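You operate a simulated robot arm through the tools that you are given. There is no shell and no other tool. Be economical: measure what you need, move in short steps, check, and stop when the job is done.

The job below is to be done with a simulated two-armed robot. You get a single attempt, and the scene is never put back.

Task
Fetch the yellow plug from the top of the wooden table and set it in the red bin. Fetch the empty cardboard box and set it on top of the beige wooden block on the top of the wooden table. Shut the top chest drawer. Take the white cube marked "12 V" from the black bench top and leave it on top of the white tape roll there. Put the red hose on top of the grey plastic case on the black bench top. Put the 36 mm silver ring from the steel bench top on the shelf under the steel bench top and the 30 mm silver ring on the red plate. Take the 100 bar sensor from the steel bench top and put it on the black bench top. Put the shackle marked "1 t" from the steel bench top on the top of the flat mudguard and the shackle marked "2 t" on the green disc. Put the blue cube marked "24 V" from the steel bench top on top of the black plastic case. Put the white cup in the grey sink. Take the blue plug from the holes of the grey rack and leave it on the steel bench top. Do these in any order. Set down upright: white cube, blue cube.

Only the result counts: the job must be done as asked and must still hold three seconds after the hand-in. Knocking over, shifting, dropping, spilling or breaking anything else fails it.

Robot
Two 7-joint arms with two-finger grippers on one trunk, on a base that drives. Base frame: it is fixed to the floor where the robot stands at the start and does not move with it; the origin is under the middle of the robot, x ahead of it, y to its left, z up; the surface under the hand at the start is at about z = 0.88. Readings come in m, degrees, newtons and seconds.
The left shoulder is at the start at [0.025, 0.21, 1.231], the right one opposite. With the tool pointing down near the work surface each hand reaches from about 0.1 to 0.76 m from the robot's upright axis, wherever it stands, measured 20 degrees to its own side. Places, roughly: black bench top [5.7, -1.1, 0.8]; black plastic case (9x7x5 cm) [7, -0.9, 0.8]; blue cube [7.25, -1.25, 0.75]; blue plug (4x3x8 cm) [10.4, -1.3, 0.9]; empty cardboard box (8x20x6 cm) [0.8, -1.1, 0.9]; green disc (10x10x1 cm) [7.3, -0.9, 0.8]; grey plastic case (9x7x5 cm) [5.9, -1.2, 0.8]; grey sink [17.5, 3.2, 0.7]; red bin [0.75, -0.5, 1]; red hose [5.5, -1.25, 0.75]; red plate (11x11x1 cm) [8.2, -1, 0.8]; sensor [8.75, -1.25, 0.75]; shackle [7.75, -1, 0.75]; shelf under the steel bench top [7.9, -1.2, 0.2]; silver ring [8.75, -1, 0.75]; steel bench top [7.9, -1.1, 0.8]; top chest drawer [3.3, -0.9, 0.8]; top of the flat mudguard [6.6, 3, 1.2]; white cube [5.25, -1.25, 0.75]; white cup (8x8x8 cm) [17.5, 4, 0.9]; white tape roll (8x8x5 cm) [5.9, -1.4, 0.8]; wooden block (25x25x14 cm) [1, -0.7, 1]; yellow plug (4x3x8 cm) [0.5, -0.2, 0.9]. Payload 2.2 kg a hand.
Tool frame (each hand has its own): the origin (TCP) lies between the finger pads and is the grasp point; the fingertips stand 0.019 m ahead of it; z points along the fingers, y is the line along which they close. The gripper opens to 0.116 m. The gripper's body begins 0.07 m behind the TCP.
Orientation is that of the tool frame in the base frame, as a unit quaternion [x, y, z, w]. With the fingers straight down and closing along the base's y, the tool's x points along the base's -x, its y along +y and its z along -z.

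Tools
- The arms move only by the tool apply_moves. It takes "left_targets", "right_targets" or both (then of equal length, played together; a hand with none holds still); each is a list that holds one entry, the list of rows, each a list of 7 numbers: the shift along the tool's x, y, z in units of 20 mm (1.0 is 20 mm), then the turn, a rotation vector about the tool's x, y, z in units of 6 degrees (1.0 is 6 degrees), then the gripper command, from -1 (fully open) to 1 (shut), values between in proportion. In form: [[[tx, ty, tz, ax, ay, az, hand], ...]]. A call has 1 to 10 rows; each row shifts and turns the commanded pose from where the row before left it, along the tool's axes as they then stand. A call with a number of a shift or a turn outside -1 to 1 is refused whole. Rows are played at 5 a second. More than 0.05 m and 8.6 degrees between two rows, or a gripper value outside its range, and nothing of the call is played. A pose out of reach is approached as far as the arm can. The call stops where the force on the tool passes 40 N (or 10 N more than at its start, if that is more) or the arm is blocked; 0.2 s more then pass. Each finger halts on what it meets, pressing with about 32 N; the grip force reading is that of the motor and also rises with nothing between the fingers. The clock runs only during rows and for 0.2 s after the last one: add rows that do not move to give the fingers time. It gives the time, the measured TCP pose, the force on the tool (base axes), the opening and the grip force at its end, in the units of the frame above (readings bear some noise), with the torque about the TCP (base axes, N m) and any sound that the robot's microphone picked up.
- Cameras (640 x 400 px; columns grow to the right, rows downward): "scene" is now at [0.1127, -0.0576, 1.3995]; the picture's right is [-0.60, -0.80, -0.00], its down [-0.48, 0.36, -0.80] and it looks along [0.64, -0.48, -0.60] (base axes); focal length 285 px, centre (320, 200). "left" rides on the left gripper at [0.069, 0.015, -0.096] in its tool frame; the picture's right is [-0.21, 0.98, 0.00], its down [-0.76, -0.17, -0.63] and it looks along [-0.62, -0.14, 0.77] (tool axes); focal length 251 px, centre (320, 200). "right" rides on the right gripper at [0.069, -0.015, -0.097] in its tool frame; the picture's right is [0.21, 0.98, 0.00], its down [-0.76, 0.17, -0.63] and it looks along [-0.62, 0.14, 0.77] (tool axes); focal length 251 px, centre (320, 200). There is no depth. A picture from a camera that has moved, and an enlarged one, comes with that camera's place and axes in the base frame and with its lens.
- camera(camera): a new picture of that camera. The clock stands still meanwhile.
- move_column(by): slides the trunk up (or, below 0, down) by that many m; the arms and the scene camera ride with it, the base frame stays. It gives what a move gives, with no picture.
- steer(legs): drives the robot by 1 to 6 legs, each [ahead, left, turn to the left] in m, m and degrees, along the robot's own axes; the way and the turn of a leg run together, so that a leg with both is an arc; at most 1.5 m and 180 degrees a leg. The arms and the cameras ride along, it lands a little off, and it stops where it bumps. It gives what a move gives.
- aim_head(pan, tilt): turns the head with the scene camera to pan (to the left, within 80 degrees either way) and tilt (down, from -29 to 69), counted from straight ahead of the robot. It gives what a move gives.
- enlarge(camera, box): a new picture of the part [left, top, right, bottom] of that camera's present view, enlarged. The clock stands still meanwhile.
- finish_job(): hands the job in; it is judged then, once.

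Go step by step. Nothing tells you exact positions but the pictures and the camera data: compare them with the known pose of the tool, close in by small moves and look again before you grip or let go. The budget is 577 turns and 370 pictures, counting those below and the enlarged ones. Unless the task says otherwise, let go and move clear before handing in, and close with one line.

The tools are called after "Request:" by a JSON object that holds its "method" and its "body". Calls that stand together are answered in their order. apply_moves: Moves the arms, as the interface text tells. Its arguments: {"type":"object","properties":{"left_targets":{"type":"array"},"right_targets":{"type":"array"}},"required":[]} The other tools are called the same way: move_column (by) slides the trunk up or down; steer (legs) drives the base; aim_head (pan, tilt) turns the head that bears the scene camera; camera (camera) takes a picture; enlarge (camera, box) takes an enlarged picture of a part of a camera's view; finish_job () hands the job in.

At the start:

```text
clock: 0.0
left_position: [0.4728, -0.0452, 1.1979]
left_ee_rot: [-0.001, 1.0, 0.002, -0.001]
left_contact_force: [-0.8, 0.2, 0.1]
left_moment: [0.01, 0.02, 0.01]
left_grip_width: 0.116
left_grasp_force: 0.0
right_position: [0.4327, -0.5202, 1.2027]
right_ee_rot: [0.0, 1.0, 0.001, 0.0]
right_contact_force: [0.1, -0.4, -0.1]
right_moment: [-0.02, 0.0, 0.01]
right_grip_width: 0.1159
right_grasp_force: 0.1
trunk travel left (down, up): [-0.375, 0.115]
robot x, y, heading: [-0.0009, -0.0035, -0.2]
head pan, tilt: [-36.6, 36.4]
```

scene: 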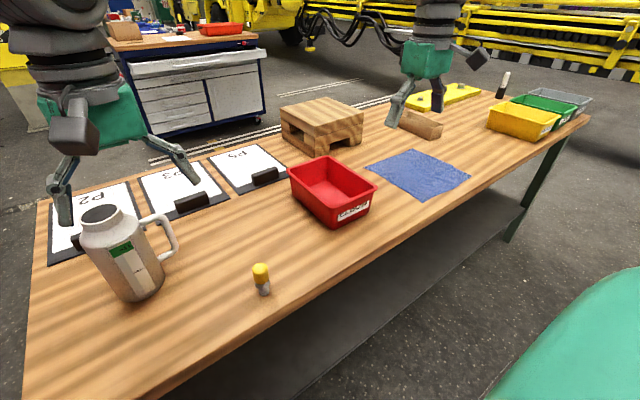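
right: 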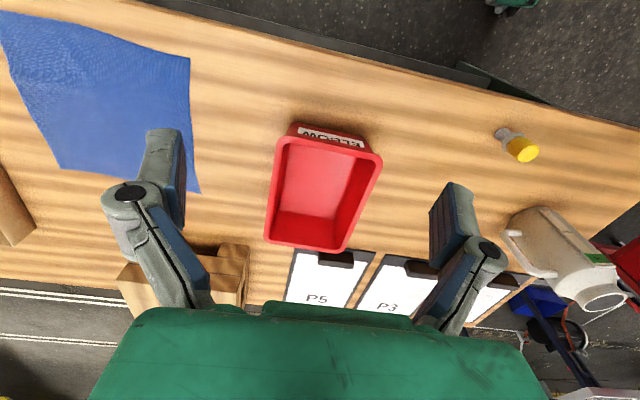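
left: 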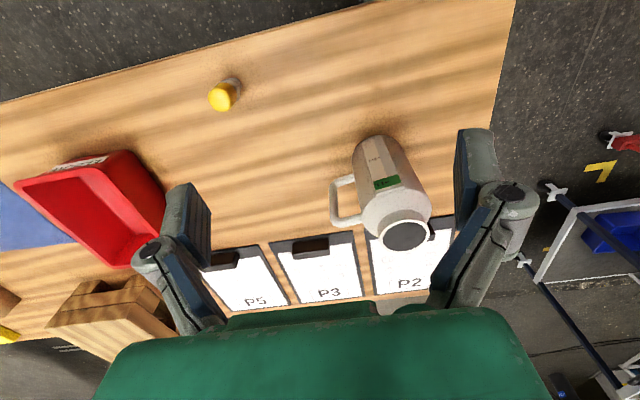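

The yellow plug stands near (0.476, -0.182) on the table. I'll bring the left hand above it and look before going down.

Request:
{"method": "apply_moves", "body": {"left_targets": [[[0, -0.856, 0.9, 0, 0, 0, -1], [0, -0.856, 0.9, 0, 0, 0, -1], [0, -0.856, 0.9, 0, 0, 0, -1], [0, -0.856, 0.9, 0, 0, 0, -1], [0, -0.856, 0.9, 0, 0, 0, -1], [0, -0.856, 0.9, 0, 0, 0, -1], [0, -0.856, 0.9, 0, 0, 0, -1], [0, -0.856, 0.9, 0, 0, 0, -1], [0, 0, 0, 0, 0, 0, -1]]]}}

Request:
{"method": "camera", "body": {"camera": "left"}}

Request:
{"method": "aim_head", "body": {"pan": 0, "tilt": 69}}

Request:
{"method": "camera", "body": {"camera": "scene"}}

```text
clock: 2.0
left_position: [0.4697, -0.1758, 1.0558]
left_ee_rot: [0.001, 1.0, -0.001, 0.002]
left_contact_force: [1.3, -0.1, 0.5]
left_moment: [-0.01, -0.02, 0.0]
left_grip_width: 0.1162
left_grasp_force: 0.1
right_position: [0.428, -0.5128, 1.2071]
right_ee_rot: [0.001, 1.0, -0.003, 0.002]
right_contact_force: [0.1, 0.3, 0.3]
right_moment: [0.03, -0.01, -0.01]
right_grip_width: 0.1161
right_grasp_force: 0.1
trunk travel left (down, up): [-0.375, 0.115]
robot x, y, heading: [-0.0022, 0.002, 0.0]
head pan, tilt: [-36.6, 36.4]
```

```text
366 pictures are left
camera left: at [0.4007, -0.1585, 1.1519], right [0.21, 0.98, 0.0], down [0.75, -0.17, 0.64], along [0.62, -0.14, -0.77], focal length 251 px, centre (320, 200)
```

left: 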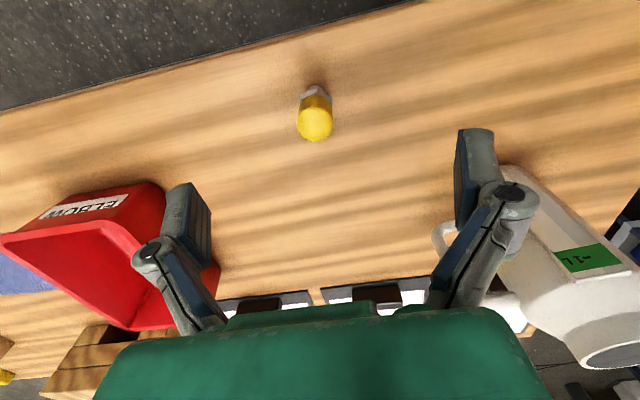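

```text
clock: 3.0
left_position: [0.4709, -0.1755, 1.0568]
left_ee_rot: [0.0, 1.0, -0.003, 0.001]
left_contact_force: [0.0, 0.2, -0.3]
left_moment: [0.01, 0.02, 0.04]
left_grip_width: 0.1161
left_grasp_force: 0.1
right_position: [0.4285, -0.5124, 1.2083]
right_ee_rot: [0.0, 1.0, -0.002, 0.0]
right_contact_force: [0.4, 0.0, 0.3]
right_moment: [-0.02, 0.03, -0.03]
right_grip_width: 0.1159
right_grasp_force: 0.0
trunk travel left (down, up): [-0.375, 0.115]
robot x, y, heading: [-0.0025, 0.0012, -0.0]
head pan, tilt: [0.0, 68.8]
```

```text
365 pictures are left
camera scene: at [0.0986, 0.0006, 1.3584], right [0.0, -1.0, 0.0], down [-0.93, 0.0, -0.36], along [0.36, 0.0, -0.93], focal length 285 px, centre (320, 200)
```

scene: 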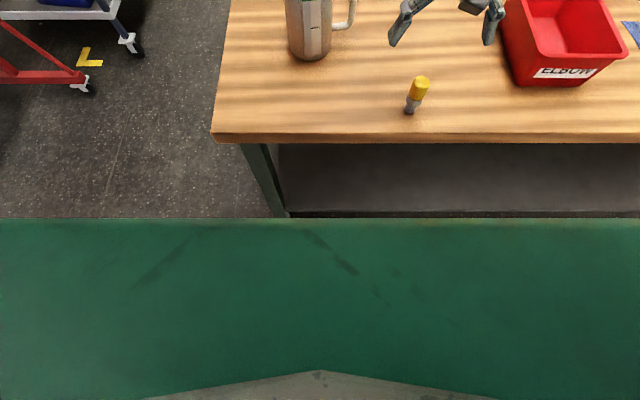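

The plug is at about (0.479, -0.181). I go down over it and grip.

Request:
{"method": "apply_moves", "body": {"left_targets": [[[-0.4, -0.25, 0.9, 0, 0, 0, -1], [0, 0, 0.9, 0, 0, 0, -1], [0, 0, 0.9, 0, 0, 0, -1], [0, 0, 0.9, 0, 0, 0, -1], [0, 0, 0.9, 0, 0, 0, -1], [0, 0, 0.9, 0, 0, 0, -1], [0, 0, 0.9, 0, 0, 0, -1], [0, 0, 0, 0, 0, 0, 1], [0, 0, 0, 0, 0, 0, 1], [0, 0, 0, 0, 0, 0, 1]]]}}

Request:
{"method": "camera", "body": {"camera": "left"}}

```text
clock: 5.2
left_position: [0.4782, -0.1851, 0.9295]
left_ee_rot: [-0.001, 1.0, 0.0, 0.001]
left_contact_force: [0.8, 0.2, 0.7]
left_moment: [0.05, -0.06, 0.01]
left_grip_width: 0.0338
left_grasp_force: 31.8
right_position: [0.4292, -0.5193, 1.2058]
right_ee_rot: [0.0, 1.0, -0.001, 0.001]
right_contact_force: [0.1, 0.0, -0.4]
right_moment: [0.01, -0.01, 0.0]
right_grip_width: 0.1157
right_grasp_force: 0.0
trunk travel left (down, up): [-0.375, 0.115]
robot x, y, heading: [0.0011, -0.0032, 0.3]
head pan, tilt: [0.0, 68.8]
```

```text
364 pictures are left
camera left: at [0.4104, -0.1684, 1.025], right [0.21, 0.98, 0.0], down [0.76, -0.17, 0.63], along [0.62, -0.14, -0.77], focal length 251 px, centre (320, 200)
```

left: 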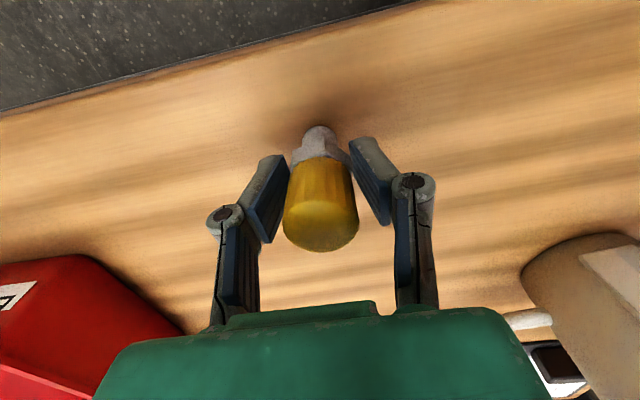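

Plug gripped. I lift it and strafe right along the table.

Request:
{"method": "apply_moves", "body": {"left_targets": [[[0, 0, -1, 0, 0, 0, 1], [0, 0, -1, 0, 0, 0, 1], [0, 0, -1, 0, 0, 0, 1], [0, 0, -1, 0, 0, 0, 1], [0, 0, -1, 0, 0, 0, 1], [0, 0, -1, 0, 0, 0, 1], [0, 0, -1, 0, 0, 0, 1], [0, 0, -1, 0, 0, 0, 1], [0, 0, -1, 0, 0, 0, 1], [0, 0, -1, 0, 0, 0, 1]]]}}

Request:
{"method": "steer", "body": {"legs": [[0, -0.55, 0]]}}

Request:
{"method": "aim_head", "body": {"pan": 0, "tilt": 40}}

Request:
{"method": "camera", "body": {"camera": "scene"}}

Request:
{"method": "camera", "body": {"camera": "left"}}

```text
clock: 7.4
left_position: [0.4774, -0.1839, 1.1298]
left_ee_rot: [0.0, 1.0, -0.001, 0.001]
left_contact_force: [0.1, -0.4, -2.6]
left_moment: [-0.02, -0.01, 0.04]
left_grip_width: 0.0341
left_grasp_force: 32.2
right_position: [0.4286, -0.5177, 1.2068]
right_ee_rot: [0.0, 1.0, -0.001, 0.001]
right_contact_force: [-0.4, -0.5, 0.1]
right_moment: [-0.01, -0.02, 0.01]
right_grip_width: 0.1161
right_grasp_force: 0.1
trunk travel left (down, up): [-0.375, 0.115]
robot x, y, heading: [0.0023, -0.0007, 0.1]
head pan, tilt: [0.0, 68.8]
```

```text
clock: 10.6
left_position: [0.4802, -0.7061, 1.1332]
left_ee_rot: [-0.003, 1.0, -0.007, 0.002]
left_contact_force: [-0.9, -1.0, -3.1]
left_moment: [0.12, -0.06, 0.03]
left_grip_width: 0.0338
left_grasp_force: 31.9
right_position: [0.4328, -1.039, 1.2121]
right_ee_rot: [-0.002, 1.0, -0.006, 0.001]
right_contact_force: [0.8, 0.8, -0.1]
right_moment: [-0.03, 0.05, 0.02]
right_grip_width: 0.116
right_grasp_force: 0.1
trunk travel left (down, up): [-0.375, 0.115]
robot x, y, heading: [0.0038, -0.5368, -0.1]
head pan, tilt: [0.0, 68.8]
```

```text
clock: 11.5
left_position: [0.4784, -0.7091, 1.1328]
left_ee_rot: [-0.003, 1.0, -0.005, 0.002]
left_contact_force: [-0.3, -1.0, -1.4]
left_moment: [0.01, -0.03, 0.0]
left_grip_width: 0.034
left_grasp_force: 32.2
right_position: [0.4302, -1.0437, 1.2114]
right_ee_rot: [-0.002, 1.0, -0.006, 0.003]
right_contact_force: [-0.2, -0.5, -0.4]
right_moment: [0.01, -0.05, 0.01]
right_grip_width: 0.1159
right_grasp_force: 0.0
trunk travel left (down, up): [-0.375, 0.115]
robot x, y, heading: [-0.0013, -0.5395, 0.6]
head pan, tilt: [0.0, 40.0]
```

```text
363 pictures are left
camera scene: at [0.1289, -0.5291, 1.3943], right [0.01, -1.0, 0.01], down [-0.65, -0.01, -0.76], along [0.76, 0.0, -0.65], focal length 285 px, centre (320, 200)
```

scene: 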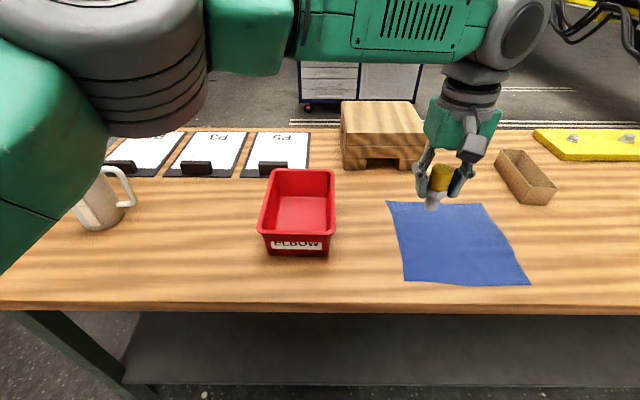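

```text
362 pictures are left
camera left: at [0.4086, -0.692, 1.2288], right [0.21, 0.98, -0.01], down [0.75, -0.16, 0.64], along [0.62, -0.14, -0.77], focal length 251 px, centre (320, 200)
```

left: 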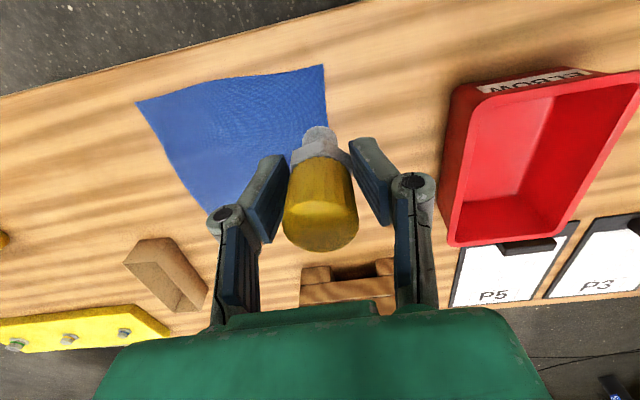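

The bin's centre is at about (0.65, -0.478), rim near z = 0.96. I carry the plug over it.

Request:
{"method": "apply_moves", "body": {"left_targets": [[[-0.83, 1, 0, 0, 0, 0, 1], [-0.83, 1, 0, 0, 0, 0, 1], [-0.83, 1, 0, 0, 0, 0, 1], [-0.83, 1, 0, 0, 0, 0, 1], [-0.83, 1, 0, 0, 0, 0, 1], [-0.83, 1, 0, 0, 0, 0, 1], [-0.83, 1, 0, 0, 0, 0, 1], [-0.83, 1, 0, 0, 0, 0, 1], [-0.83, 1, 0, 0, 0, 0, 1], [-0.83, 1, 0, 0, 0, 0, 1]]]}}

Request:
{"method": "apply_moves", "body": {"left_targets": [[[0, 0.9, 0, 0, 0, 0, 1], [0, 0.6, 0, 0, 0, 0, 1], [0, 0, 0.7, 0, 0, 0, 1], [0, 0, 0.7, 0, 0, 0, 1], [0, 0, 0.7, 0, 0, 0, 1], [0, 0, 0, 0, 0, 0, 1]]]}}

Request:
{"method": "camera", "body": {"camera": "left"}}

Request:
{"method": "camera", "body": {"camera": "scene"}}

```text
clock: 13.7
left_position: [0.6444, -0.5264, 1.1299]
left_ee_rot: [-0.001, 1.0, 0.001, 0.002]
left_contact_force: [0.3, -0.9, -1.6]
left_moment: [0.02, 0.02, 0.0]
left_grip_width: 0.0336
left_grasp_force: 32.2
right_position: [0.4307, -1.0608, 1.204]
right_ee_rot: [-0.003, 1.0, 0.002, 0.002]
right_contact_force: [-0.4, -0.4, 0.5]
right_moment: [0.01, 0.0, 0.01]
right_grip_width: 0.1159
right_grasp_force: 0.0
trunk travel left (down, up): [-0.375, 0.115]
robot x, y, heading: [0.0015, -0.5392, 0.5]
head pan, tilt: [0.0, 40.0]
```

```text
clock: 15.1
left_position: [0.644, -0.4807, 1.089]
left_ee_rot: [-0.004, 1.0, -0.003, 0.002]
left_contact_force: [0.0, -0.5, -2.0]
left_moment: [0.0, -0.01, -0.03]
left_grip_width: 0.0335
left_grasp_force: 32.0
right_position: [0.4301, -1.0456, 1.2112]
right_ee_rot: [-0.002, 1.0, -0.004, 0.003]
right_contact_force: [0.9, -0.1, -0.1]
right_moment: [0.03, -0.01, 0.01]
right_grip_width: 0.1161
right_grasp_force: 0.0
trunk travel left (down, up): [-0.375, 0.115]
robot x, y, heading: [0.0011, -0.5389, 0.0]
head pan, tilt: [0.0, 40.0]
```

```text
361 pictures are left
camera left: at [0.5749, -0.4641, 1.1853], right [0.21, 0.98, -0.01], down [0.76, -0.16, 0.64], along [0.62, -0.14, -0.77], focal length 251 px, centre (320, 200)
```

left: 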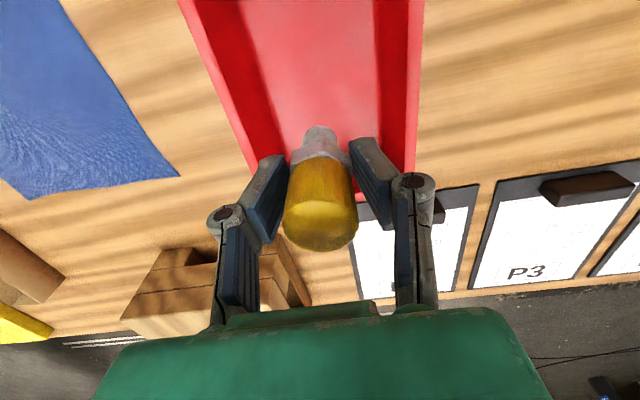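

```text
360 pictures are left
camera scene: at [0.1299, -0.5321, 1.3943], right [0.01, -1.0, 0.0], down [-0.65, -0.01, -0.76], along [0.76, 0.0, -0.65], focal length 285 px, centre (320, 200)
```

scene: 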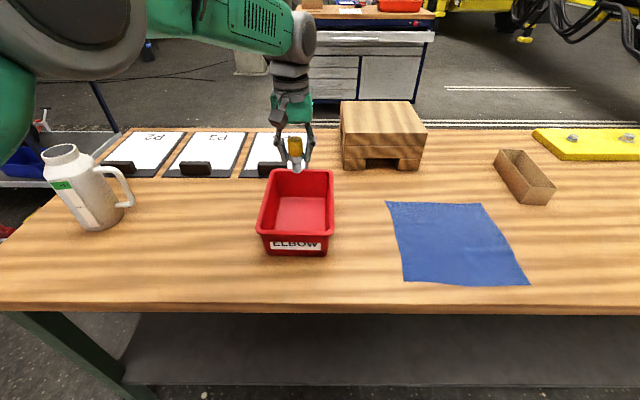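

Plug is centred over the bin. I lower it to the floor and release gently.

Request:
{"method": "apply_moves", "body": {"left_targets": [[[0, 0, 0.9, 0, 0, 0, 1], [0, 0, 0.9, 0, 0, 0, 1], [0, 0, 0.9, 0, 0, 0, 1], [0, 0, 0.9, 0, 0, 0, 1], [0, 0, 0.9, 0, 0, 0, 1], [0, 0, 0.9, 0, 0, 0, 1], [0, 0, 0.9, 0, 0, 0, 1], [0, 0, 0.5, 0, 0, 0, 1], [0, 0, 0.3, 0, 0, 0, 1]]]}}

```text
clock: 17.1
left_position: [0.6425, -0.4879, 0.9478]
left_ee_rot: [-0.004, 1.0, -0.001, 0.002]
left_contact_force: [0.2, 0.4, -1.6]
left_moment: [0.02, 0.0, -0.01]
left_grip_width: 0.0337
left_grasp_force: 31.2
right_position: [0.4302, -1.0541, 1.2077]
right_ee_rot: [-0.002, 1.0, -0.001, 0.002]
right_contact_force: [0.8, 0.0, -0.7]
right_moment: [-0.02, -0.01, 0.02]
right_grip_width: 0.1162
right_grasp_force: 0.1
trunk travel left (down, up): [-0.375, 0.115]
robot x, y, heading: [0.0009, -0.5418, 0.1]
head pan, tilt: [0.0, 40.0]
```

Not yet touching; I ease down a little more, then open and rise.

Request:
{"method": "apply_moves", "body": {"left_targets": [[[0, 0, 0.25, 0, 0, 0, 1], [0, 0, 0.25, 0, 0, 0, 1], [0, 0, 0, 0, 0, 0, 1]]]}}

```text
clock: 17.9
left_position: [0.6433, -0.4852, 0.9374]
left_ee_rot: [-0.003, 1.0, -0.002, 0.002]
left_contact_force: [0.0, -0.1, -2.1]
left_moment: [0.01, -0.01, 0.03]
left_grip_width: 0.0337
left_grasp_force: 32.5
right_position: [0.4304, -1.0504, 1.2083]
right_ee_rot: [-0.002, 1.0, -0.001, 0.003]
right_contact_force: [0.5, -0.9, 0.1]
right_moment: [0.03, 0.03, 0.02]
right_grip_width: 0.1158
right_grasp_force: 0.2
trunk travel left (down, up): [-0.375, 0.115]
robot x, y, heading: [-0.0006, -0.5403, 0.4]
head pan, tilt: [0.0, 40.0]
```

Request:
{"method": "apply_moves", "body": {"left_targets": [[[0, 0, 0.15, 0, 0, 0, 1], [0, 0, 0, 0, 0, 0, 1], [0, 0, 0, 0, 0, 0, 0.1], [0, 0, 0, 0, 0, 0, -0.1], [0, 0, -0.5, 0, 0, 0, -0.1], [0, 0, -1, 0, 0, 0, -0.1], [0, 0, -1, 0, 0, 0, -0.1], [0, 0, -1, 0, 0, 0, -0.1], [0, 0, -1, 0, 0, 0, -0.1], [0, 0, -1, 0, 0, 0, -0.1]]]}}

Request:
{"method": "camera", "body": {"camera": "left"}}

```text
clock: 20.1
left_position: [0.6425, -0.487, 1.0454]
left_ee_rot: [-0.004, 1.0, -0.002, 0.001]
left_contact_force: [-0.1, -0.1, 0.0]
left_moment: [-0.03, -0.01, 0.03]
left_grip_width: 0.064
left_grasp_force: 0.1
right_position: [0.4298, -1.0516, 1.2087]
right_ee_rot: [-0.002, 1.0, -0.001, 0.002]
right_contact_force: [0.7, -0.1, -0.9]
right_moment: [0.02, -0.01, 0.0]
right_grip_width: 0.1159
right_grasp_force: 0.1
trunk travel left (down, up): [-0.375, 0.115]
robot x, y, heading: [-0.0001, -0.5394, 0.2]
head pan, tilt: [0.0, 40.0]
```

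```text
359 pictures are left
camera left: at [0.5739, -0.4716, 1.1409], right [0.21, 0.98, 0.0], down [0.76, -0.16, 0.64], along [0.62, -0.13, -0.77], focal length 251 px, centre (320, 200)
```

left: 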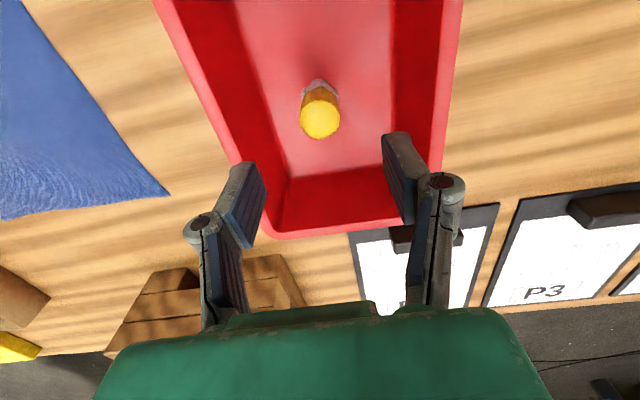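

The yellow plug stands in the bin. Next is the cardboard box; I check the base's footprint to know how close to the table I can go.

Request:
{"method": "aim_head", "body": {"pan": -80, "tilt": 60}}

Request:
{"method": "camera", "body": {"camera": "scene"}}

Request:
{"method": "camera", "body": {"camera": "right"}}

```text
clock: 21.6
left_position: [0.6436, -0.487, 1.0443]
left_ee_rot: [-0.004, 1.0, -0.001, 0.002]
left_contact_force: [-0.4, -0.1, -0.4]
left_moment: [-0.03, 0.02, -0.02]
left_grip_width: 0.0637
left_grasp_force: 0.0
right_position: [0.4306, -1.0518, 1.2087]
right_ee_rot: [-0.002, 1.0, -0.002, 0.002]
right_contact_force: [0.5, 0.1, -0.5]
right_moment: [0.02, 0.0, 0.0]
right_grip_width: 0.1158
right_grasp_force: 0.1
trunk travel left (down, up): [-0.375, 0.115]
robot x, y, heading: [-0.0004, -0.5393, 0.2]
head pan, tilt: [-80.0, 60.0]
```

```text
358 pictures are left
camera scene: at [0.0566, -0.6079, 1.3677], right [-0.98, -0.18, 0.0], down [-0.16, 0.85, -0.5], along [0.09, -0.49, -0.87], focal length 285 px, centre (320, 200)
```

scene: 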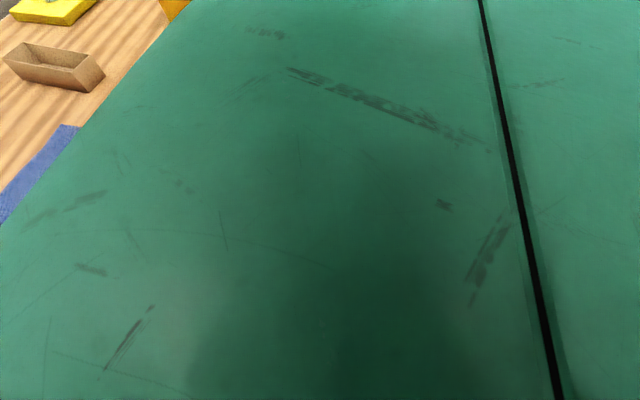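

```text
357 pictures are left
camera right: at [0.3621, -1.0667, 1.3042], right [-0.22, 0.98, 0.0], down [0.75, 0.17, 0.64], along [0.62, 0.14, -0.77], focal length 251 px, centre (320, 200)
```

right: 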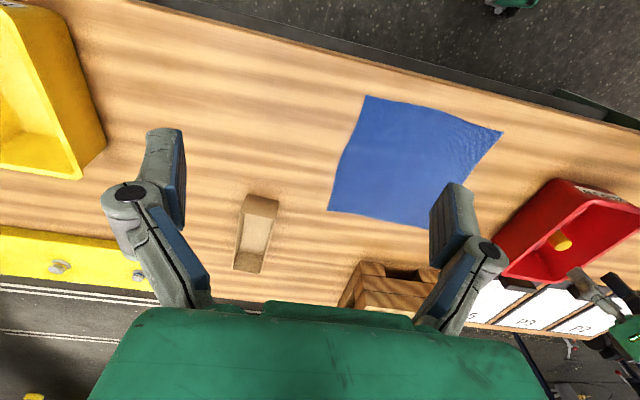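

The base has room to go ahead about 0.1 m. I pull the left hand back and clear, then move towards the box.

Request:
{"method": "apply_moves", "body": {"left_targets": [[[0, 0, -1, 0, 0, 0, -0.1], [0, 0, -1, 0, 0, 0, -0.1], [0, 0, -1, 0, 0, 0, -0.1], [0.8, 0.8, -1, 0, 0, 0, -0.1], [1, 1, -1, 0, 0, 0, -0.1], [1, 1, -1, 0, 0, 0, -0.1], [1, 1, -1, 0, 0, 0, -0.1], [1, 1, 0, 0, 0, 0, -0.1], [1, 1, 0, 0, 0, 0, -0.1], [1, 1, 0, 0, 0, 0, -0.1]]]}}

Request:
{"method": "steer", "body": {"legs": [[0, -0.34, 0], [0.1, 0, 0]]}}

Request:
{"method": "camera", "body": {"camera": "right"}}

```text
clock: 23.8
left_position: [0.5046, -0.3501, 1.1857]
left_ee_rot: [-0.003, 1.0, -0.003, 0.002]
left_contact_force: [0.2, 0.0, 0.2]
left_moment: [0.01, -0.06, -0.02]
left_grip_width: 0.0638
left_grasp_force: 0.0
right_position: [0.4282, -1.0506, 1.2093]
right_ee_rot: [-0.003, 1.0, -0.003, 0.003]
right_contact_force: [0.2, -0.2, 0.0]
right_moment: [-0.01, 0.03, -0.03]
right_grip_width: 0.116
right_grasp_force: 0.1
trunk travel left (down, up): [-0.375, 0.115]
robot x, y, heading: [0.0033, -0.5352, 0.2]
head pan, tilt: [-80.0, 60.0]
```

```text
clock: 26.8
left_position: [0.6074, -0.6653, 1.182]
left_ee_rot: [-0.005, 1.0, -0.01, 0.002]
left_contact_force: [-0.5, 1.4, -0.9]
left_moment: [-0.1, -0.03, -0.01]
left_grip_width: 0.0638
left_grasp_force: 0.1
right_position: [0.5312, -1.3644, 1.2157]
right_ee_rot: [-0.005, 1.0, -0.009, 0.002]
right_contact_force: [1.3, 0.0, 1.1]
right_moment: [-0.07, 0.05, 0.03]
right_grip_width: 0.1159
right_grasp_force: 0.1
trunk travel left (down, up): [-0.375, 0.115]
robot x, y, heading: [0.1002, -0.8739, 0.2]
head pan, tilt: [-80.0, 60.0]
```

```text
356 pictures are left
camera right: at [0.4646, -1.3794, 1.3124], right [-0.22, 0.97, -0.02], down [0.75, 0.19, 0.63], along [0.62, 0.13, -0.77], focal length 251 px, centre (320, 200)
```

right: 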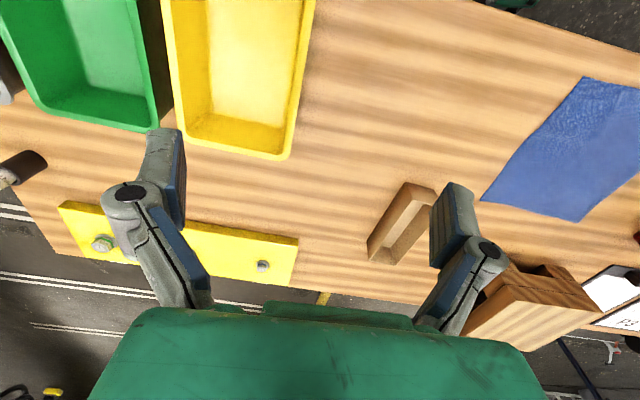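

Box at about (0.79, -1.114), aligned with x. I bring the right hand above it and tilt it 30° forward for the reach needed later.

Request:
{"method": "apply_moves", "body": {"right_targets": [[[-0.9, 1, 0, 0, 0, 0, -1], [-0.9, 1, 0, 0, 0, 0, -1], [-0.9, 1, 0, 0, 0, 0, -1], [-0.9, 1, 0, 0, 0, 0, -1], [-0.9, 1, 0, 0, 0, 0, -1], [-0.9, 1, 0, 0, 0, 0, -1], [-0.9, 1, 0, 0, 0, 0, -1], [-0.9, 1, 0, 0, 0, 0, -1], [-0.9, 1, 0, 0, 0, 0, -1], [-0.9, 1, 0, 0, 0, 0, -1]]]}}

Request:
{"method": "apply_moves", "body": {"right_targets": [[[-0.67, 0.8, 0.9, 0, 0, 0, -1], [-0.67, 0.8, 0.9, 0, 0, 0, -1], [-0.67, 0.8, 0.9, 0, 0, 0, -1], [0, 0, 0.9, 0, -1, 0, -1], [0, 0, 0, 0, -1, 0, -1], [0, 0, 0, 0, -1, 0, -1], [0, 0, 0, 0, -1, 0, -1], [0, 0, 0, 0, -1, 0, -1], [0, 0, 0, 0, 0, 0, -1]]]}}

Request:
{"method": "camera", "body": {"camera": "right"}}

Request:
{"method": "aim_head", "body": {"pan": -25, "tilt": 40}}

Request:
{"method": "camera", "body": {"camera": "scene"}}

```text
clock: 29.0
left_position: [0.6067, -0.6753, 1.1826]
left_ee_rot: [-0.004, 1.0, -0.007, 0.002]
left_contact_force: [0.7, -0.1, -0.2]
left_moment: [0.0, 0.01, 0.02]
left_grip_width: 0.0639
left_grasp_force: 0.1
right_position: [0.7123, -1.1741, 1.2117]
right_ee_rot: [-0.004, 1.0, -0.007, 0.003]
right_contact_force: [0.1, -0.6, 0.0]
right_moment: [0.01, 0.0, -0.04]
right_grip_width: 0.1162
right_grasp_force: 0.0
trunk travel left (down, up): [-0.375, 0.115]
robot x, y, heading: [0.0997, -0.8777, 0.1]
head pan, tilt: [-80.0, 60.0]
```

```text
clock: 31.2
left_position: [0.6026, -0.6778, 1.1853]
left_ee_rot: [-0.003, 1.0, -0.006, 0.004]
left_contact_force: [-0.1, -0.3, 0.7]
left_moment: [-0.01, -0.03, -0.02]
left_grip_width: 0.064
left_grasp_force: 0.1
right_position: [0.7435, -1.1294, 1.143]
right_ee_rot: [-0.005, 0.965, -0.006, 0.263]
right_contact_force: [0.0, 0.2, 0.5]
right_moment: [0.0, -0.02, -0.06]
right_grip_width: 0.1161
right_grasp_force: 0.1
trunk travel left (down, up): [-0.375, 0.115]
robot x, y, heading: [0.1058, -0.8766, 0.4]
head pan, tilt: [-80.0, 60.0]
stopped in row 9 (right hand): the arm was blocked; the commanded pose is now the measured one
```

```text
355 pictures are left
camera right: at [0.6378, -1.1442, 1.19], right [-0.19, 0.97, -0.12], down [0.33, 0.18, 0.93], along [0.92, 0.14, -0.35], focal length 251 px, centre (320, 200)
```

right: 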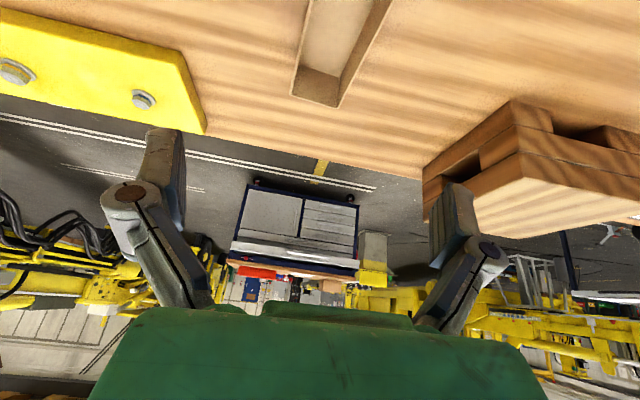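

```text
clock: 32.4
left_position: [0.6016, -0.6608, 1.1822]
left_ee_rot: [-0.004, 1.0, -0.012, 0.004]
left_contact_force: [-0.3, 0.4, 0.5]
left_moment: [-0.05, 0.0, -0.03]
left_grip_width: 0.0634
left_grasp_force: 0.1
right_position: [0.7463, -1.1114, 1.1447]
right_ee_rot: [-0.008, 0.965, -0.012, 0.263]
right_contact_force: [0.4, 1.4, 0.1]
right_moment: [-0.09, 0.03, -0.02]
right_grip_width: 0.116
right_grasp_force: 0.0
trunk travel left (down, up): [-0.375, 0.115]
robot x, y, heading: [0.1001, -0.8748, 0.4]
head pan, tilt: [-25.0, 40.0]
```

```text
354 pictures are left
camera scene: at [0.2235, -0.8886, 1.3947], right [-0.42, -0.91, 0.02], down [-0.59, 0.26, -0.77], along [0.69, -0.33, -0.64], focal length 285 px, centre (320, 200)
```

scene: 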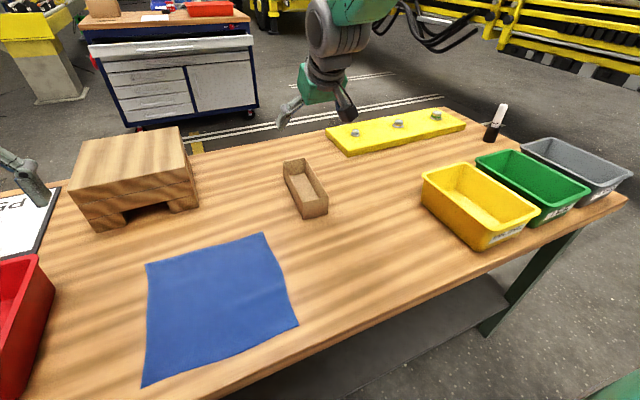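

Box rim centre about (0.805, -1.119). I descend partway along the vertical and look.

Request:
{"method": "apply_moves", "body": {"right_targets": [[[0.46, -0.08, 1, 0, 0, 0, -1], [0.46, -0.08, 1, 0, 0, 0, -1], [0.46, -0.08, 1, 0, 0, 0, -1], [0.46, -0.08, 1, 0, 0, 0, -1], [0.46, -0.08, 1, 0, 0, 0, -1], [0.46, 0, 1, 0, 0, 0, -1], [0.46, 0, 1, 0, 0, 0, -1], [0, 0, 0, 0, 0, 0, -1]]]}}

Request:
{"method": "camera", "body": {"camera": "right"}}

Request:
{"method": "camera", "body": {"camera": "scene"}}

```text
clock: 34.2
left_position: [0.6023, -0.662, 1.183]
left_ee_rot: [-0.004, 1.0, -0.011, 0.005]
left_contact_force: [0.4, 0.0, 0.9]
left_moment: [-0.04, 0.0, 0.0]
left_grip_width: 0.0639
left_grasp_force: 0.2
right_position: [0.7608, -1.1246, 0.9911]
right_ee_rot: [-0.008, 0.964, -0.011, 0.265]
right_contact_force: [1.4, 0.1, 0.5]
right_moment: [-0.01, 0.05, -0.04]
right_grip_width: 0.1159
right_grasp_force: 0.0
trunk travel left (down, up): [-0.375, 0.115]
robot x, y, heading: [0.1022, -0.8747, 0.5]
head pan, tilt: [-25.0, 40.0]
```

```text
353 pictures are left
camera right: at [0.6537, -1.1405, 1.0399], right [-0.19, 0.97, -0.13], down [0.33, 0.19, 0.92], along [0.92, 0.13, -0.36], focal length 251 px, centre (320, 200)
```

right: 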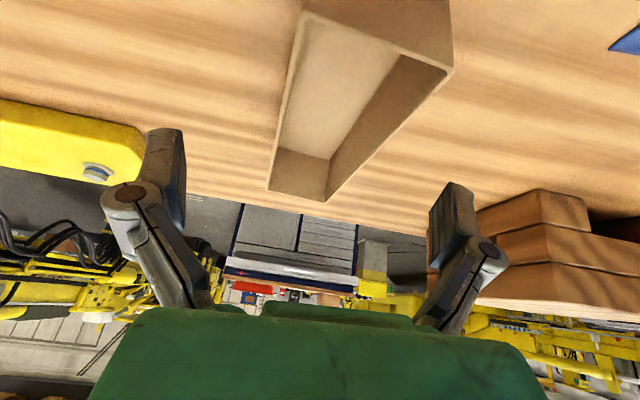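

```text
352 pictures are left
camera scene: at [0.2238, -0.8896, 1.3948], right [-0.42, -0.91, 0.01], down [-0.59, 0.26, -0.77], along [0.69, -0.33, -0.64], focal length 285 px, centre (320, 200)
```

scene: 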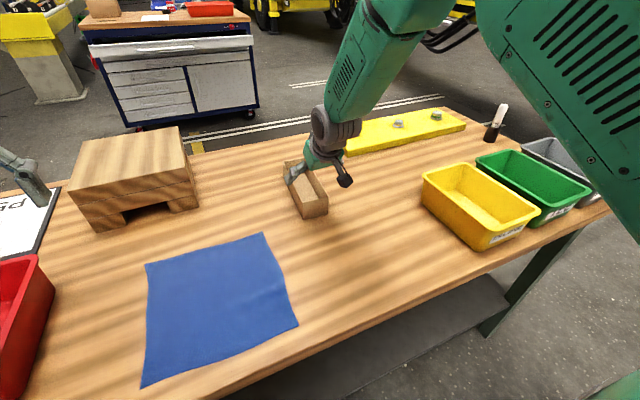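

The box is about 5° turned; I match that, descend, and grip its side walls.

Request:
{"method": "apply_moves", "body": {"right_targets": [[[0, 0.3, 0, 0.42, 0, 0.72, -1], [0.37, 0, 0.93, 0, 0, 0, -1], [0.37, 0, 0.93, 0, 0, 0, -1], [0.37, 0, 0.93, 0, 0, 0, -1], [0.37, 0, 0.93, 0, 0, 0, -1], [0, 0, 0, 0, 0, 0, -0.2], [0, 0, 0, 0, 0, 0, 0.1], [0, 0, 0, 0, 0, 0, 1], [0, 0, 0, 0, 0, 0, 1]]]}}

Request:
{"method": "camera", "body": {"camera": "right"}}

```text
clock: 36.2
left_position: [0.6009, -0.6892, 1.1887]
left_ee_rot: [-0.002, 1.0, -0.002, 0.007]
left_contact_force: [0.0, -1.5, -0.4]
left_moment: [0.07, -0.01, -0.02]
left_grip_width: 0.0638
left_grasp_force: 0.0
right_position: [0.7732, -1.1448, 0.9127]
right_ee_rot: [0.039, 0.963, -0.013, 0.268]
right_contact_force: [0.1, 6.5, 19.1]
right_moment: [-0.32, 1.05, -0.37]
right_grip_width: 0.0748
right_grasp_force: 32.0
trunk travel left (down, up): [-0.375, 0.115]
robot x, y, heading: [0.1033, -0.8776, 0.4]
head pan, tilt: [-25.0, 40.0]
```

```text
351 pictures are left
camera right: at [0.6657, -1.1507, 0.9587], right [-0.1, 0.99, -0.11], down [0.33, 0.14, 0.93], along [0.94, 0.06, -0.35], focal length 251 px, centre (320, 200)
```

right: 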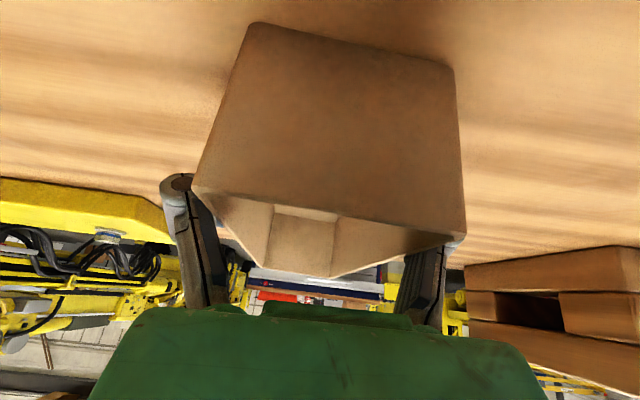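

Gripped at 75 mm. I lift straight up.

Request:
{"method": "apply_moves", "body": {"right_targets": [[[-0.26, 0, -0.43, 0, 0, 0, 1], [-0.5, 0, -0.86, 0, 0, 0, 1], [-0.5, 0, -0.86, 0, 0, 0, 1], [-0.5, 0, -0.86, 0, 0, 0, 1], [-0.5, 0, -0.86, 0, 0, 0, 1], [-0.5, 0, -0.86, 0, 0, 0, 1], [-0.5, 0, -0.86, 0, 0, 0, 1], [-0.5, 0, -0.86, 0, 0, 0, 1], [-0.5, 0, -0.86, 0, 0, 0, 1], [-0.5, 0, -0.86, 0, 0, 0, 1]]]}}

Request:
{"method": "camera", "body": {"camera": "right"}}

Request:
{"method": "camera", "body": {"camera": "scene"}}

```text
clock: 38.4
left_position: [0.602, -0.6707, 1.1845]
left_ee_rot: [-0.004, 1.0, -0.008, 0.005]
left_contact_force: [0.1, 0.0, 1.0]
left_moment: [-0.04, -0.04, 0.05]
left_grip_width: 0.0641
left_grasp_force: 0.0
right_position: [0.7711, -1.1255, 1.0999]
right_ee_rot: [0.035, 0.964, -0.018, 0.263]
right_contact_force: [-0.1, -0.1, -0.8]
right_moment: [-0.05, 0.02, 0.0]
right_grip_width: 0.0739
right_grasp_force: 31.9
trunk travel left (down, up): [-0.375, 0.115]
robot x, y, heading: [0.1047, -0.8762, 0.3]
head pan, tilt: [-25.0, 40.0]
```

```text
350 pictures are left
camera right: at [0.6638, -1.1315, 1.1478], right [-0.11, 0.99, -0.13], down [0.34, 0.16, 0.93], along [0.93, 0.06, -0.35], focal length 251 px, centre (320, 200)
```

right: 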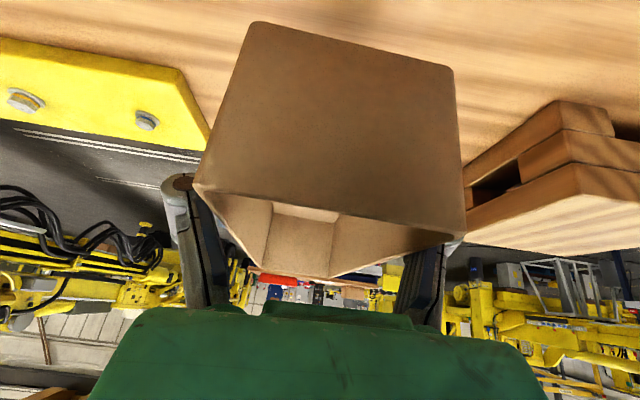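

```text
349 pictures are left
camera scene: at [0.2232, -0.9091, 1.3944], right [-0.42, -0.91, 0.0], down [-0.59, 0.27, -0.76], along [0.69, -0.32, -0.65], focal length 285 px, centre (320, 200)
```

scene: 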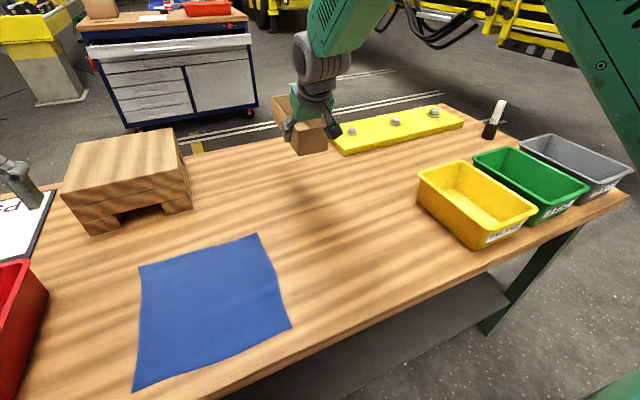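

Box held. I raise it a little more and strafe left to bring it in line with the block (centre about (0.95, -0.715)).

Request:
{"method": "apply_moves", "body": {"right_targets": [[[-0.5, 0, -0.86, 0, 0, 0, 1], [-0.5, 0, -0.86, 0, 0, 0, 1], [-0.5, 0, -0.86, 0, 0, 0, 1]]]}}

Request:
{"method": "steer", "body": {"legs": [[0, 0.41, 0]]}}

Request:
{"method": "camera", "body": {"camera": "right"}}

Request:
{"method": "camera", "body": {"camera": "scene"}}

```text
clock: 39.2
left_position: [0.603, -0.6767, 1.1841]
left_ee_rot: [-0.003, 1.0, -0.006, 0.005]
left_contact_force: [-0.8, 0.3, 0.5]
left_moment: [0.03, -0.02, 0.01]
left_grip_width: 0.0636
left_grasp_force: 0.0
right_position: [0.7711, -1.133, 1.1581]
right_ee_rot: [0.037, 0.964, -0.017, 0.263]
right_contact_force: [0.5, 1.0, -0.7]
right_moment: [0.0, 0.02, -0.01]
right_grip_width: 0.0736
right_grasp_force: 32.3
trunk travel left (down, up): [-0.375, 0.115]
robot x, y, heading: [0.1055, -0.8785, 0.3]
head pan, tilt: [-25.0, 40.0]
```

```text
clock: 41.7
left_position: [0.5988, -0.2769, 1.1869]
left_ee_rot: [-0.005, 1.0, -0.003, 0.004]
left_contact_force: [0.7, -1.1, -0.1]
left_moment: [0.03, 0.0, 0.02]
left_grip_width: 0.0637
left_grasp_force: 0.0
right_position: [0.7709, -0.7296, 1.1573]
right_ee_rot: [0.035, 0.964, -0.013, 0.263]
right_contact_force: [-0.2, -0.6, -1.4]
right_moment: [0.04, -0.01, -0.02]
right_grip_width: 0.0733
right_grasp_force: 31.5
trunk travel left (down, up): [-0.375, 0.115]
robot x, y, heading: [0.1015, -0.4727, 0.6]
head pan, tilt: [-25.0, 40.0]
```

```text
348 pictures are left
camera right: at [0.662, -0.737, 1.2049], right [-0.11, 0.99, -0.12], down [0.34, 0.15, 0.93], along [0.93, 0.06, -0.35], focal length 251 px, centre (320, 200)
```

right: 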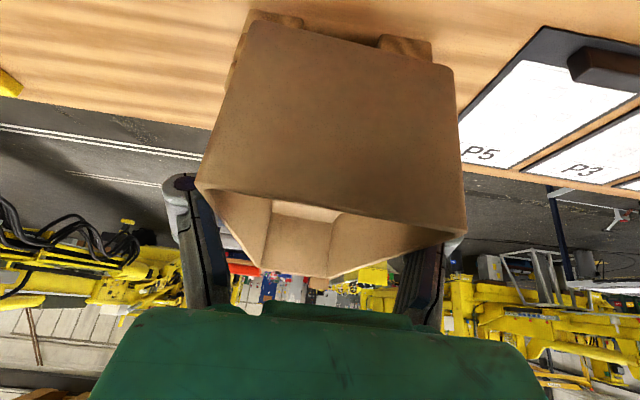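

```text
347 pictures are left
camera scene: at [0.221, -0.5196, 1.3938], right [-0.41, -0.91, -0.01], down [-0.59, 0.27, -0.76], along [0.69, -0.31, -0.65], focal length 285 px, centre (320, 200)
```

scene: 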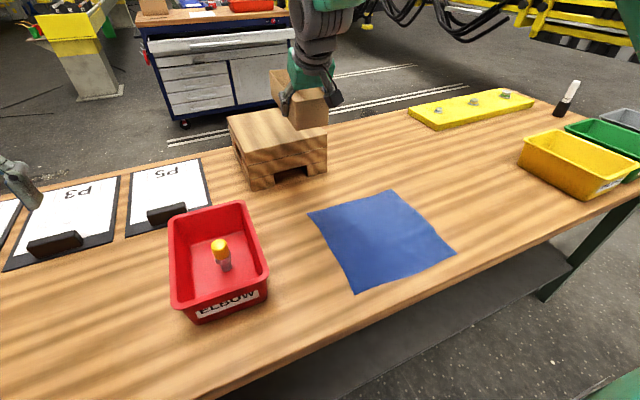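

The block's top spans x 0.835–1.08, y -0.584…-0.816. I reach forward so the box is centred over it.

Request:
{"method": "apply_moves", "body": {"right_targets": [[[-0.82, 0.3, 0.49, 0, 0, 0, 1], [-0.82, 0.3, 0.49, 0, 0, 0, 1], [-0.82, 0.3, 0.49, 0, 0, 0, 1], [-0.82, 0.3, 0.49, 0, 0, 0, 1], [-0.82, 0.3, 0.49, 0, 0, 0, 1], [-0.82, 0.3, 0.49, 0, 0, 0, 1], [-0.82, 0.3, 0.49, 0, 0, 0, 1], [0, 0, 0, 0, 0, 0, 1]]]}}

Request:
{"method": "camera", "body": {"camera": "scene"}}

```text
clock: 43.5
left_position: [0.5941, -0.2716, 1.1863]
left_ee_rot: [-0.005, 1.0, -0.006, 0.006]
left_contact_force: [1.3, -0.4, 1.0]
left_moment: [0.02, -0.03, 0.0]
left_grip_width: 0.0638
left_grasp_force: 0.1
right_position: [0.9032, -0.696, 1.1622]
right_ee_rot: [0.035, 0.964, -0.016, 0.264]
right_contact_force: [0.1, -0.2, 0.7]
right_moment: [0.02, 0.02, 0.01]
right_grip_width: 0.0728
right_grasp_force: 31.8
trunk travel left (down, up): [-0.375, 0.115]
robot x, y, heading: [0.0988, -0.4745, 0.6]
head pan, tilt: [-25.0, 40.0]
```

```text
346 pictures are left
camera scene: at [0.2215, -0.5177, 1.3939], right [-0.41, -0.91, -0.01], down [-0.59, 0.27, -0.76], along [0.69, -0.31, -0.65], focal length 285 px, centre (320, 200)
```

scene: 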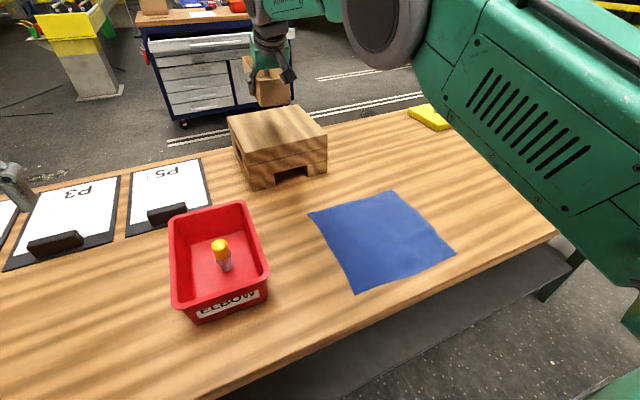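

Centred. Lowering onto the block.

Request:
{"method": "apply_moves", "body": {"right_targets": [[[0.5, 0, 0.86, 0, 0, 0, 1], [0.5, 0, 0.86, 0, 0, 0, 1], [0.5, 0, 0.86, 0, 0, 0, 1], [0.5, 0, 0.86, 0, 0, 0, 1], [0.4, 0, 0.7, 0, 0, 0, 1], [0, 0, 0, 0, 0, 0, 1]]]}}

Request:
{"method": "camera", "body": {"camera": "scene"}}

```text
clock: 44.9
left_position: [0.594, -0.2628, 1.1864]
left_ee_rot: [-0.005, 1.0, -0.008, 0.007]
left_contact_force: [-0.2, -0.7, 0.3]
left_moment: [-0.01, 0.04, 0.05]
left_grip_width: 0.0637
left_grasp_force: 0.1
right_position: [0.9042, -0.6869, 1.0656]
right_ee_rot: [0.034, 0.964, -0.02, 0.265]
right_contact_force: [-0.3, -0.4, -0.7]
right_moment: [-0.01, 0.0, -0.03]
right_grip_width: 0.0726
right_grasp_force: 31.6
trunk travel left (down, up): [-0.375, 0.115]
robot x, y, heading: [0.1001, -0.474, 0.6]
head pan, tilt: [-25.0, 40.0]
```

```text
345 pictures are left
camera scene: at [0.2214, -0.4994, 1.3945], right [-0.41, -0.91, 0.01], down [-0.59, 0.26, -0.76], along [0.69, -0.32, -0.64], focal length 285 px, centre (320, 200)
```

scene: 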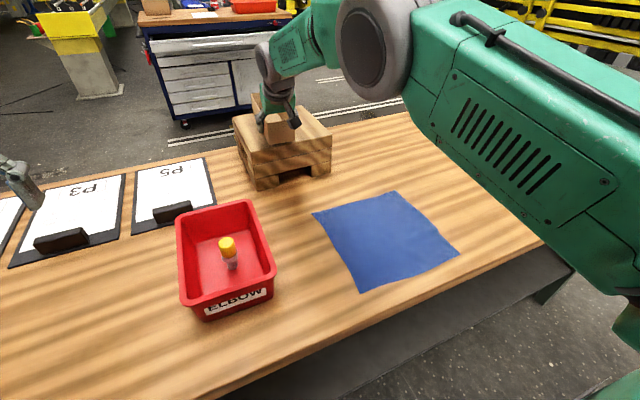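

Request:
{"method": "apply_moves", "body": {"right_targets": [[[0.1, 0, 0.17, 0, 0, 0, 1], [0.1, 0, 0.17, 0, 0, 0, 1], [0.1, 0, 0.17, 0, 0, 0, 1], [0, 0, 0, 0, 0, 0, 1]]]}}

Request:
{"method": "enlarge", "body": {"camera": "scene", "box": [200, 60, 360, 200]}}

```text
clock: 45.9
left_position: [0.5952, -0.268, 1.1862]
left_ee_rot: [-0.006, 1.0, -0.006, 0.007]
left_contact_force: [-0.1, 0.0, -1.2]
left_moment: [0.02, 0.02, -0.04]
left_grip_width: 0.0635
left_grasp_force: 0.1
right_position: [0.9049, -0.6933, 1.0515]
right_ee_rot: [0.035, 0.964, -0.018, 0.264]
right_contact_force: [-0.7, -1.0, 0.0]
right_moment: [0.01, 0.04, 0.06]
right_grip_width: 0.0725
right_grasp_force: 32.1
trunk travel left (down, up): [-0.375, 0.115]
robot x, y, heading: [0.1022, -0.4695, 0.4]
head pan, tilt: [-25.0, 40.0]
```

```text
2.86 times, centred on (280, 130) of scene
camera zoom: at [0.2218, -0.5067, 1.3943], right [-0.41, -0.91, 0.0], down [-0.59, 0.27, -0.76], along [0.69, -0.32, -0.65], focal length 815 px, centre (434, 400)
```

zoom: 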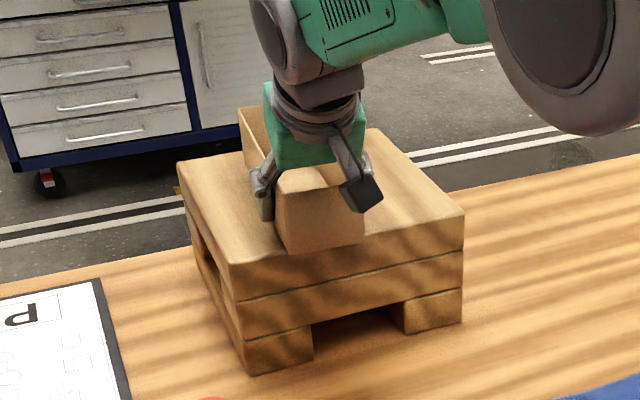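

Request:
{"method": "apply_moves", "body": {"right_targets": [[[0.1, 0, 0.17, 0, 0, 0, 1], [0.1, 0, 0.17, 0, 0, 0, 1], [0, 0, 0, 0, 0, 0, 1]]]}}

```text
clock: 46.7
left_position: [0.5949, -0.2626, 1.1853]
left_ee_rot: [-0.005, 1.0, -0.009, 0.006]
left_contact_force: [-0.4, 0.5, 0.4]
left_moment: [-0.02, 0.0, 0.0]
left_grip_width: 0.0636
left_grasp_force: 0.1
right_position: [0.905, -0.6878, 1.0467]
right_ee_rot: [0.034, 0.963, -0.02, 0.266]
right_contact_force: [0.5, 0.1, -0.5]
right_moment: [0.0, 0.0, 0.0]
right_grip_width: 0.0725
right_grasp_force: 31.5
trunk travel left (down, up): [-0.375, 0.115]
robot x, y, heading: [0.0989, -0.4694, 0.5]
head pan, tilt: [-25.0, 40.0]
```

Request:
{"method": "apply_moves", "body": {"right_targets": [[[0.1, 0, 0.17, 0, 0, 0, 1], [0.1, 0, 0.17, 0, 0, 0, 1], [0, 0, 0, 0, 0, 0, 1]]]}}

Request:
{"method": "enlarge", "body": {"camera": "scene", "box": [220, 80, 340, 180]}}

```text
clock: 47.5
left_position: [0.5927, -0.2654, 1.1879]
left_ee_rot: [-0.005, 1.0, -0.009, 0.007]
left_contact_force: [-0.9, 0.1, -0.4]
left_moment: [-0.02, 0.02, 0.0]
left_grip_width: 0.0641
left_grasp_force: 0.1
right_position: [0.9042, -0.692, 1.0459]
right_ee_rot: [0.035, 0.962, -0.019, 0.271]
right_contact_force: [4.2, -6.5, 29.3]
right_moment: [-0.64, 0.59, 0.07]
right_grip_width: 0.0724
right_grasp_force: 32.2
trunk travel left (down, up): [-0.375, 0.115]
robot x, y, heading: [0.0981, -0.4727, 0.5]
head pan, tilt: [-25.0, 40.0]
```

```text
4.00 times, centred on (280, 130) of scene
camera zoom: at [0.2165, -0.5064, 1.3951], right [-0.41, -0.91, 0.0], down [-0.59, 0.27, -0.77], along [0.7, -0.32, -0.64], focal length 1142 px, centre (480, 480)
```

zoom: 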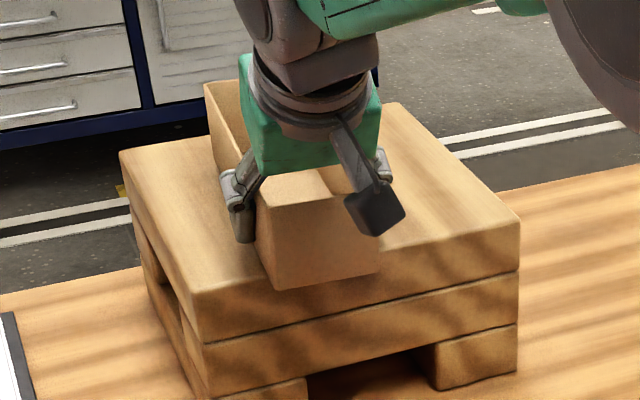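

Box is resting on the block (contact felt). I ease off slightly, open, and raise clear.

Request:
{"method": "apply_moves", "body": {"right_targets": [[[-0.08, 0, -0.14, 0, 0, 0, 1], [0, 0, 0, 0, 0, 0, -0.4], [0, 0, 0, 0, 0, 0, -0.8], [0, 0, 0, 0, 0, 0, -1], [-0.5, 0, -0.86, 0, 0, 0, -1], [-0.5, 0, -0.86, 0, 0, 0, -1], [-0.5, 0, -0.86, 0, 0, 0, -1], [-0.5, 0, -0.86, 0, 0, 0, -1], [-0.5, 0, -0.86, 0, 0, 0, -1], [-0.5, 0, -0.86, 0, 0, 0, -1]]]}}

Request:
{"method": "camera", "body": {"camera": "right"}}

```text
clock: 49.7
left_position: [0.5943, -0.2644, 1.1856]
left_ee_rot: [-0.005, 1.0, -0.008, 0.006]
left_contact_force: [0.0, 0.0, 0.2]
left_moment: [-0.02, -0.01, 0.02]
left_grip_width: 0.0636
left_grasp_force: 0.1
right_position: [0.9028, -0.6871, 1.1604]
right_ee_rot: [0.035, 0.963, -0.019, 0.265]
right_contact_force: [-1.1, 0.5, 0.1]
right_moment: [0.0, 0.01, -0.04]
right_grip_width: 0.1157
right_grasp_force: 0.0
trunk travel left (down, up): [-0.375, 0.115]
robot x, y, heading: [0.101, -0.4686, 0.7]
head pan, tilt: [-25.0, 40.0]
```

```text
342 pictures are left
camera right: at [0.796, -0.6928, 1.2088], right [-0.11, 0.99, -0.13], down [0.34, 0.16, 0.93], along [0.93, 0.06, -0.35], focal length 251 px, centre (320, 200)
```

right: 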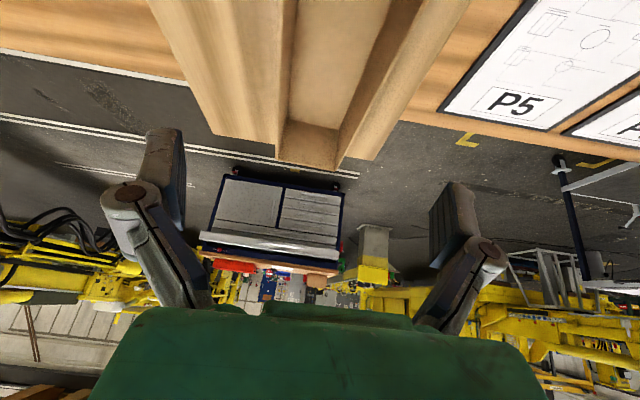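

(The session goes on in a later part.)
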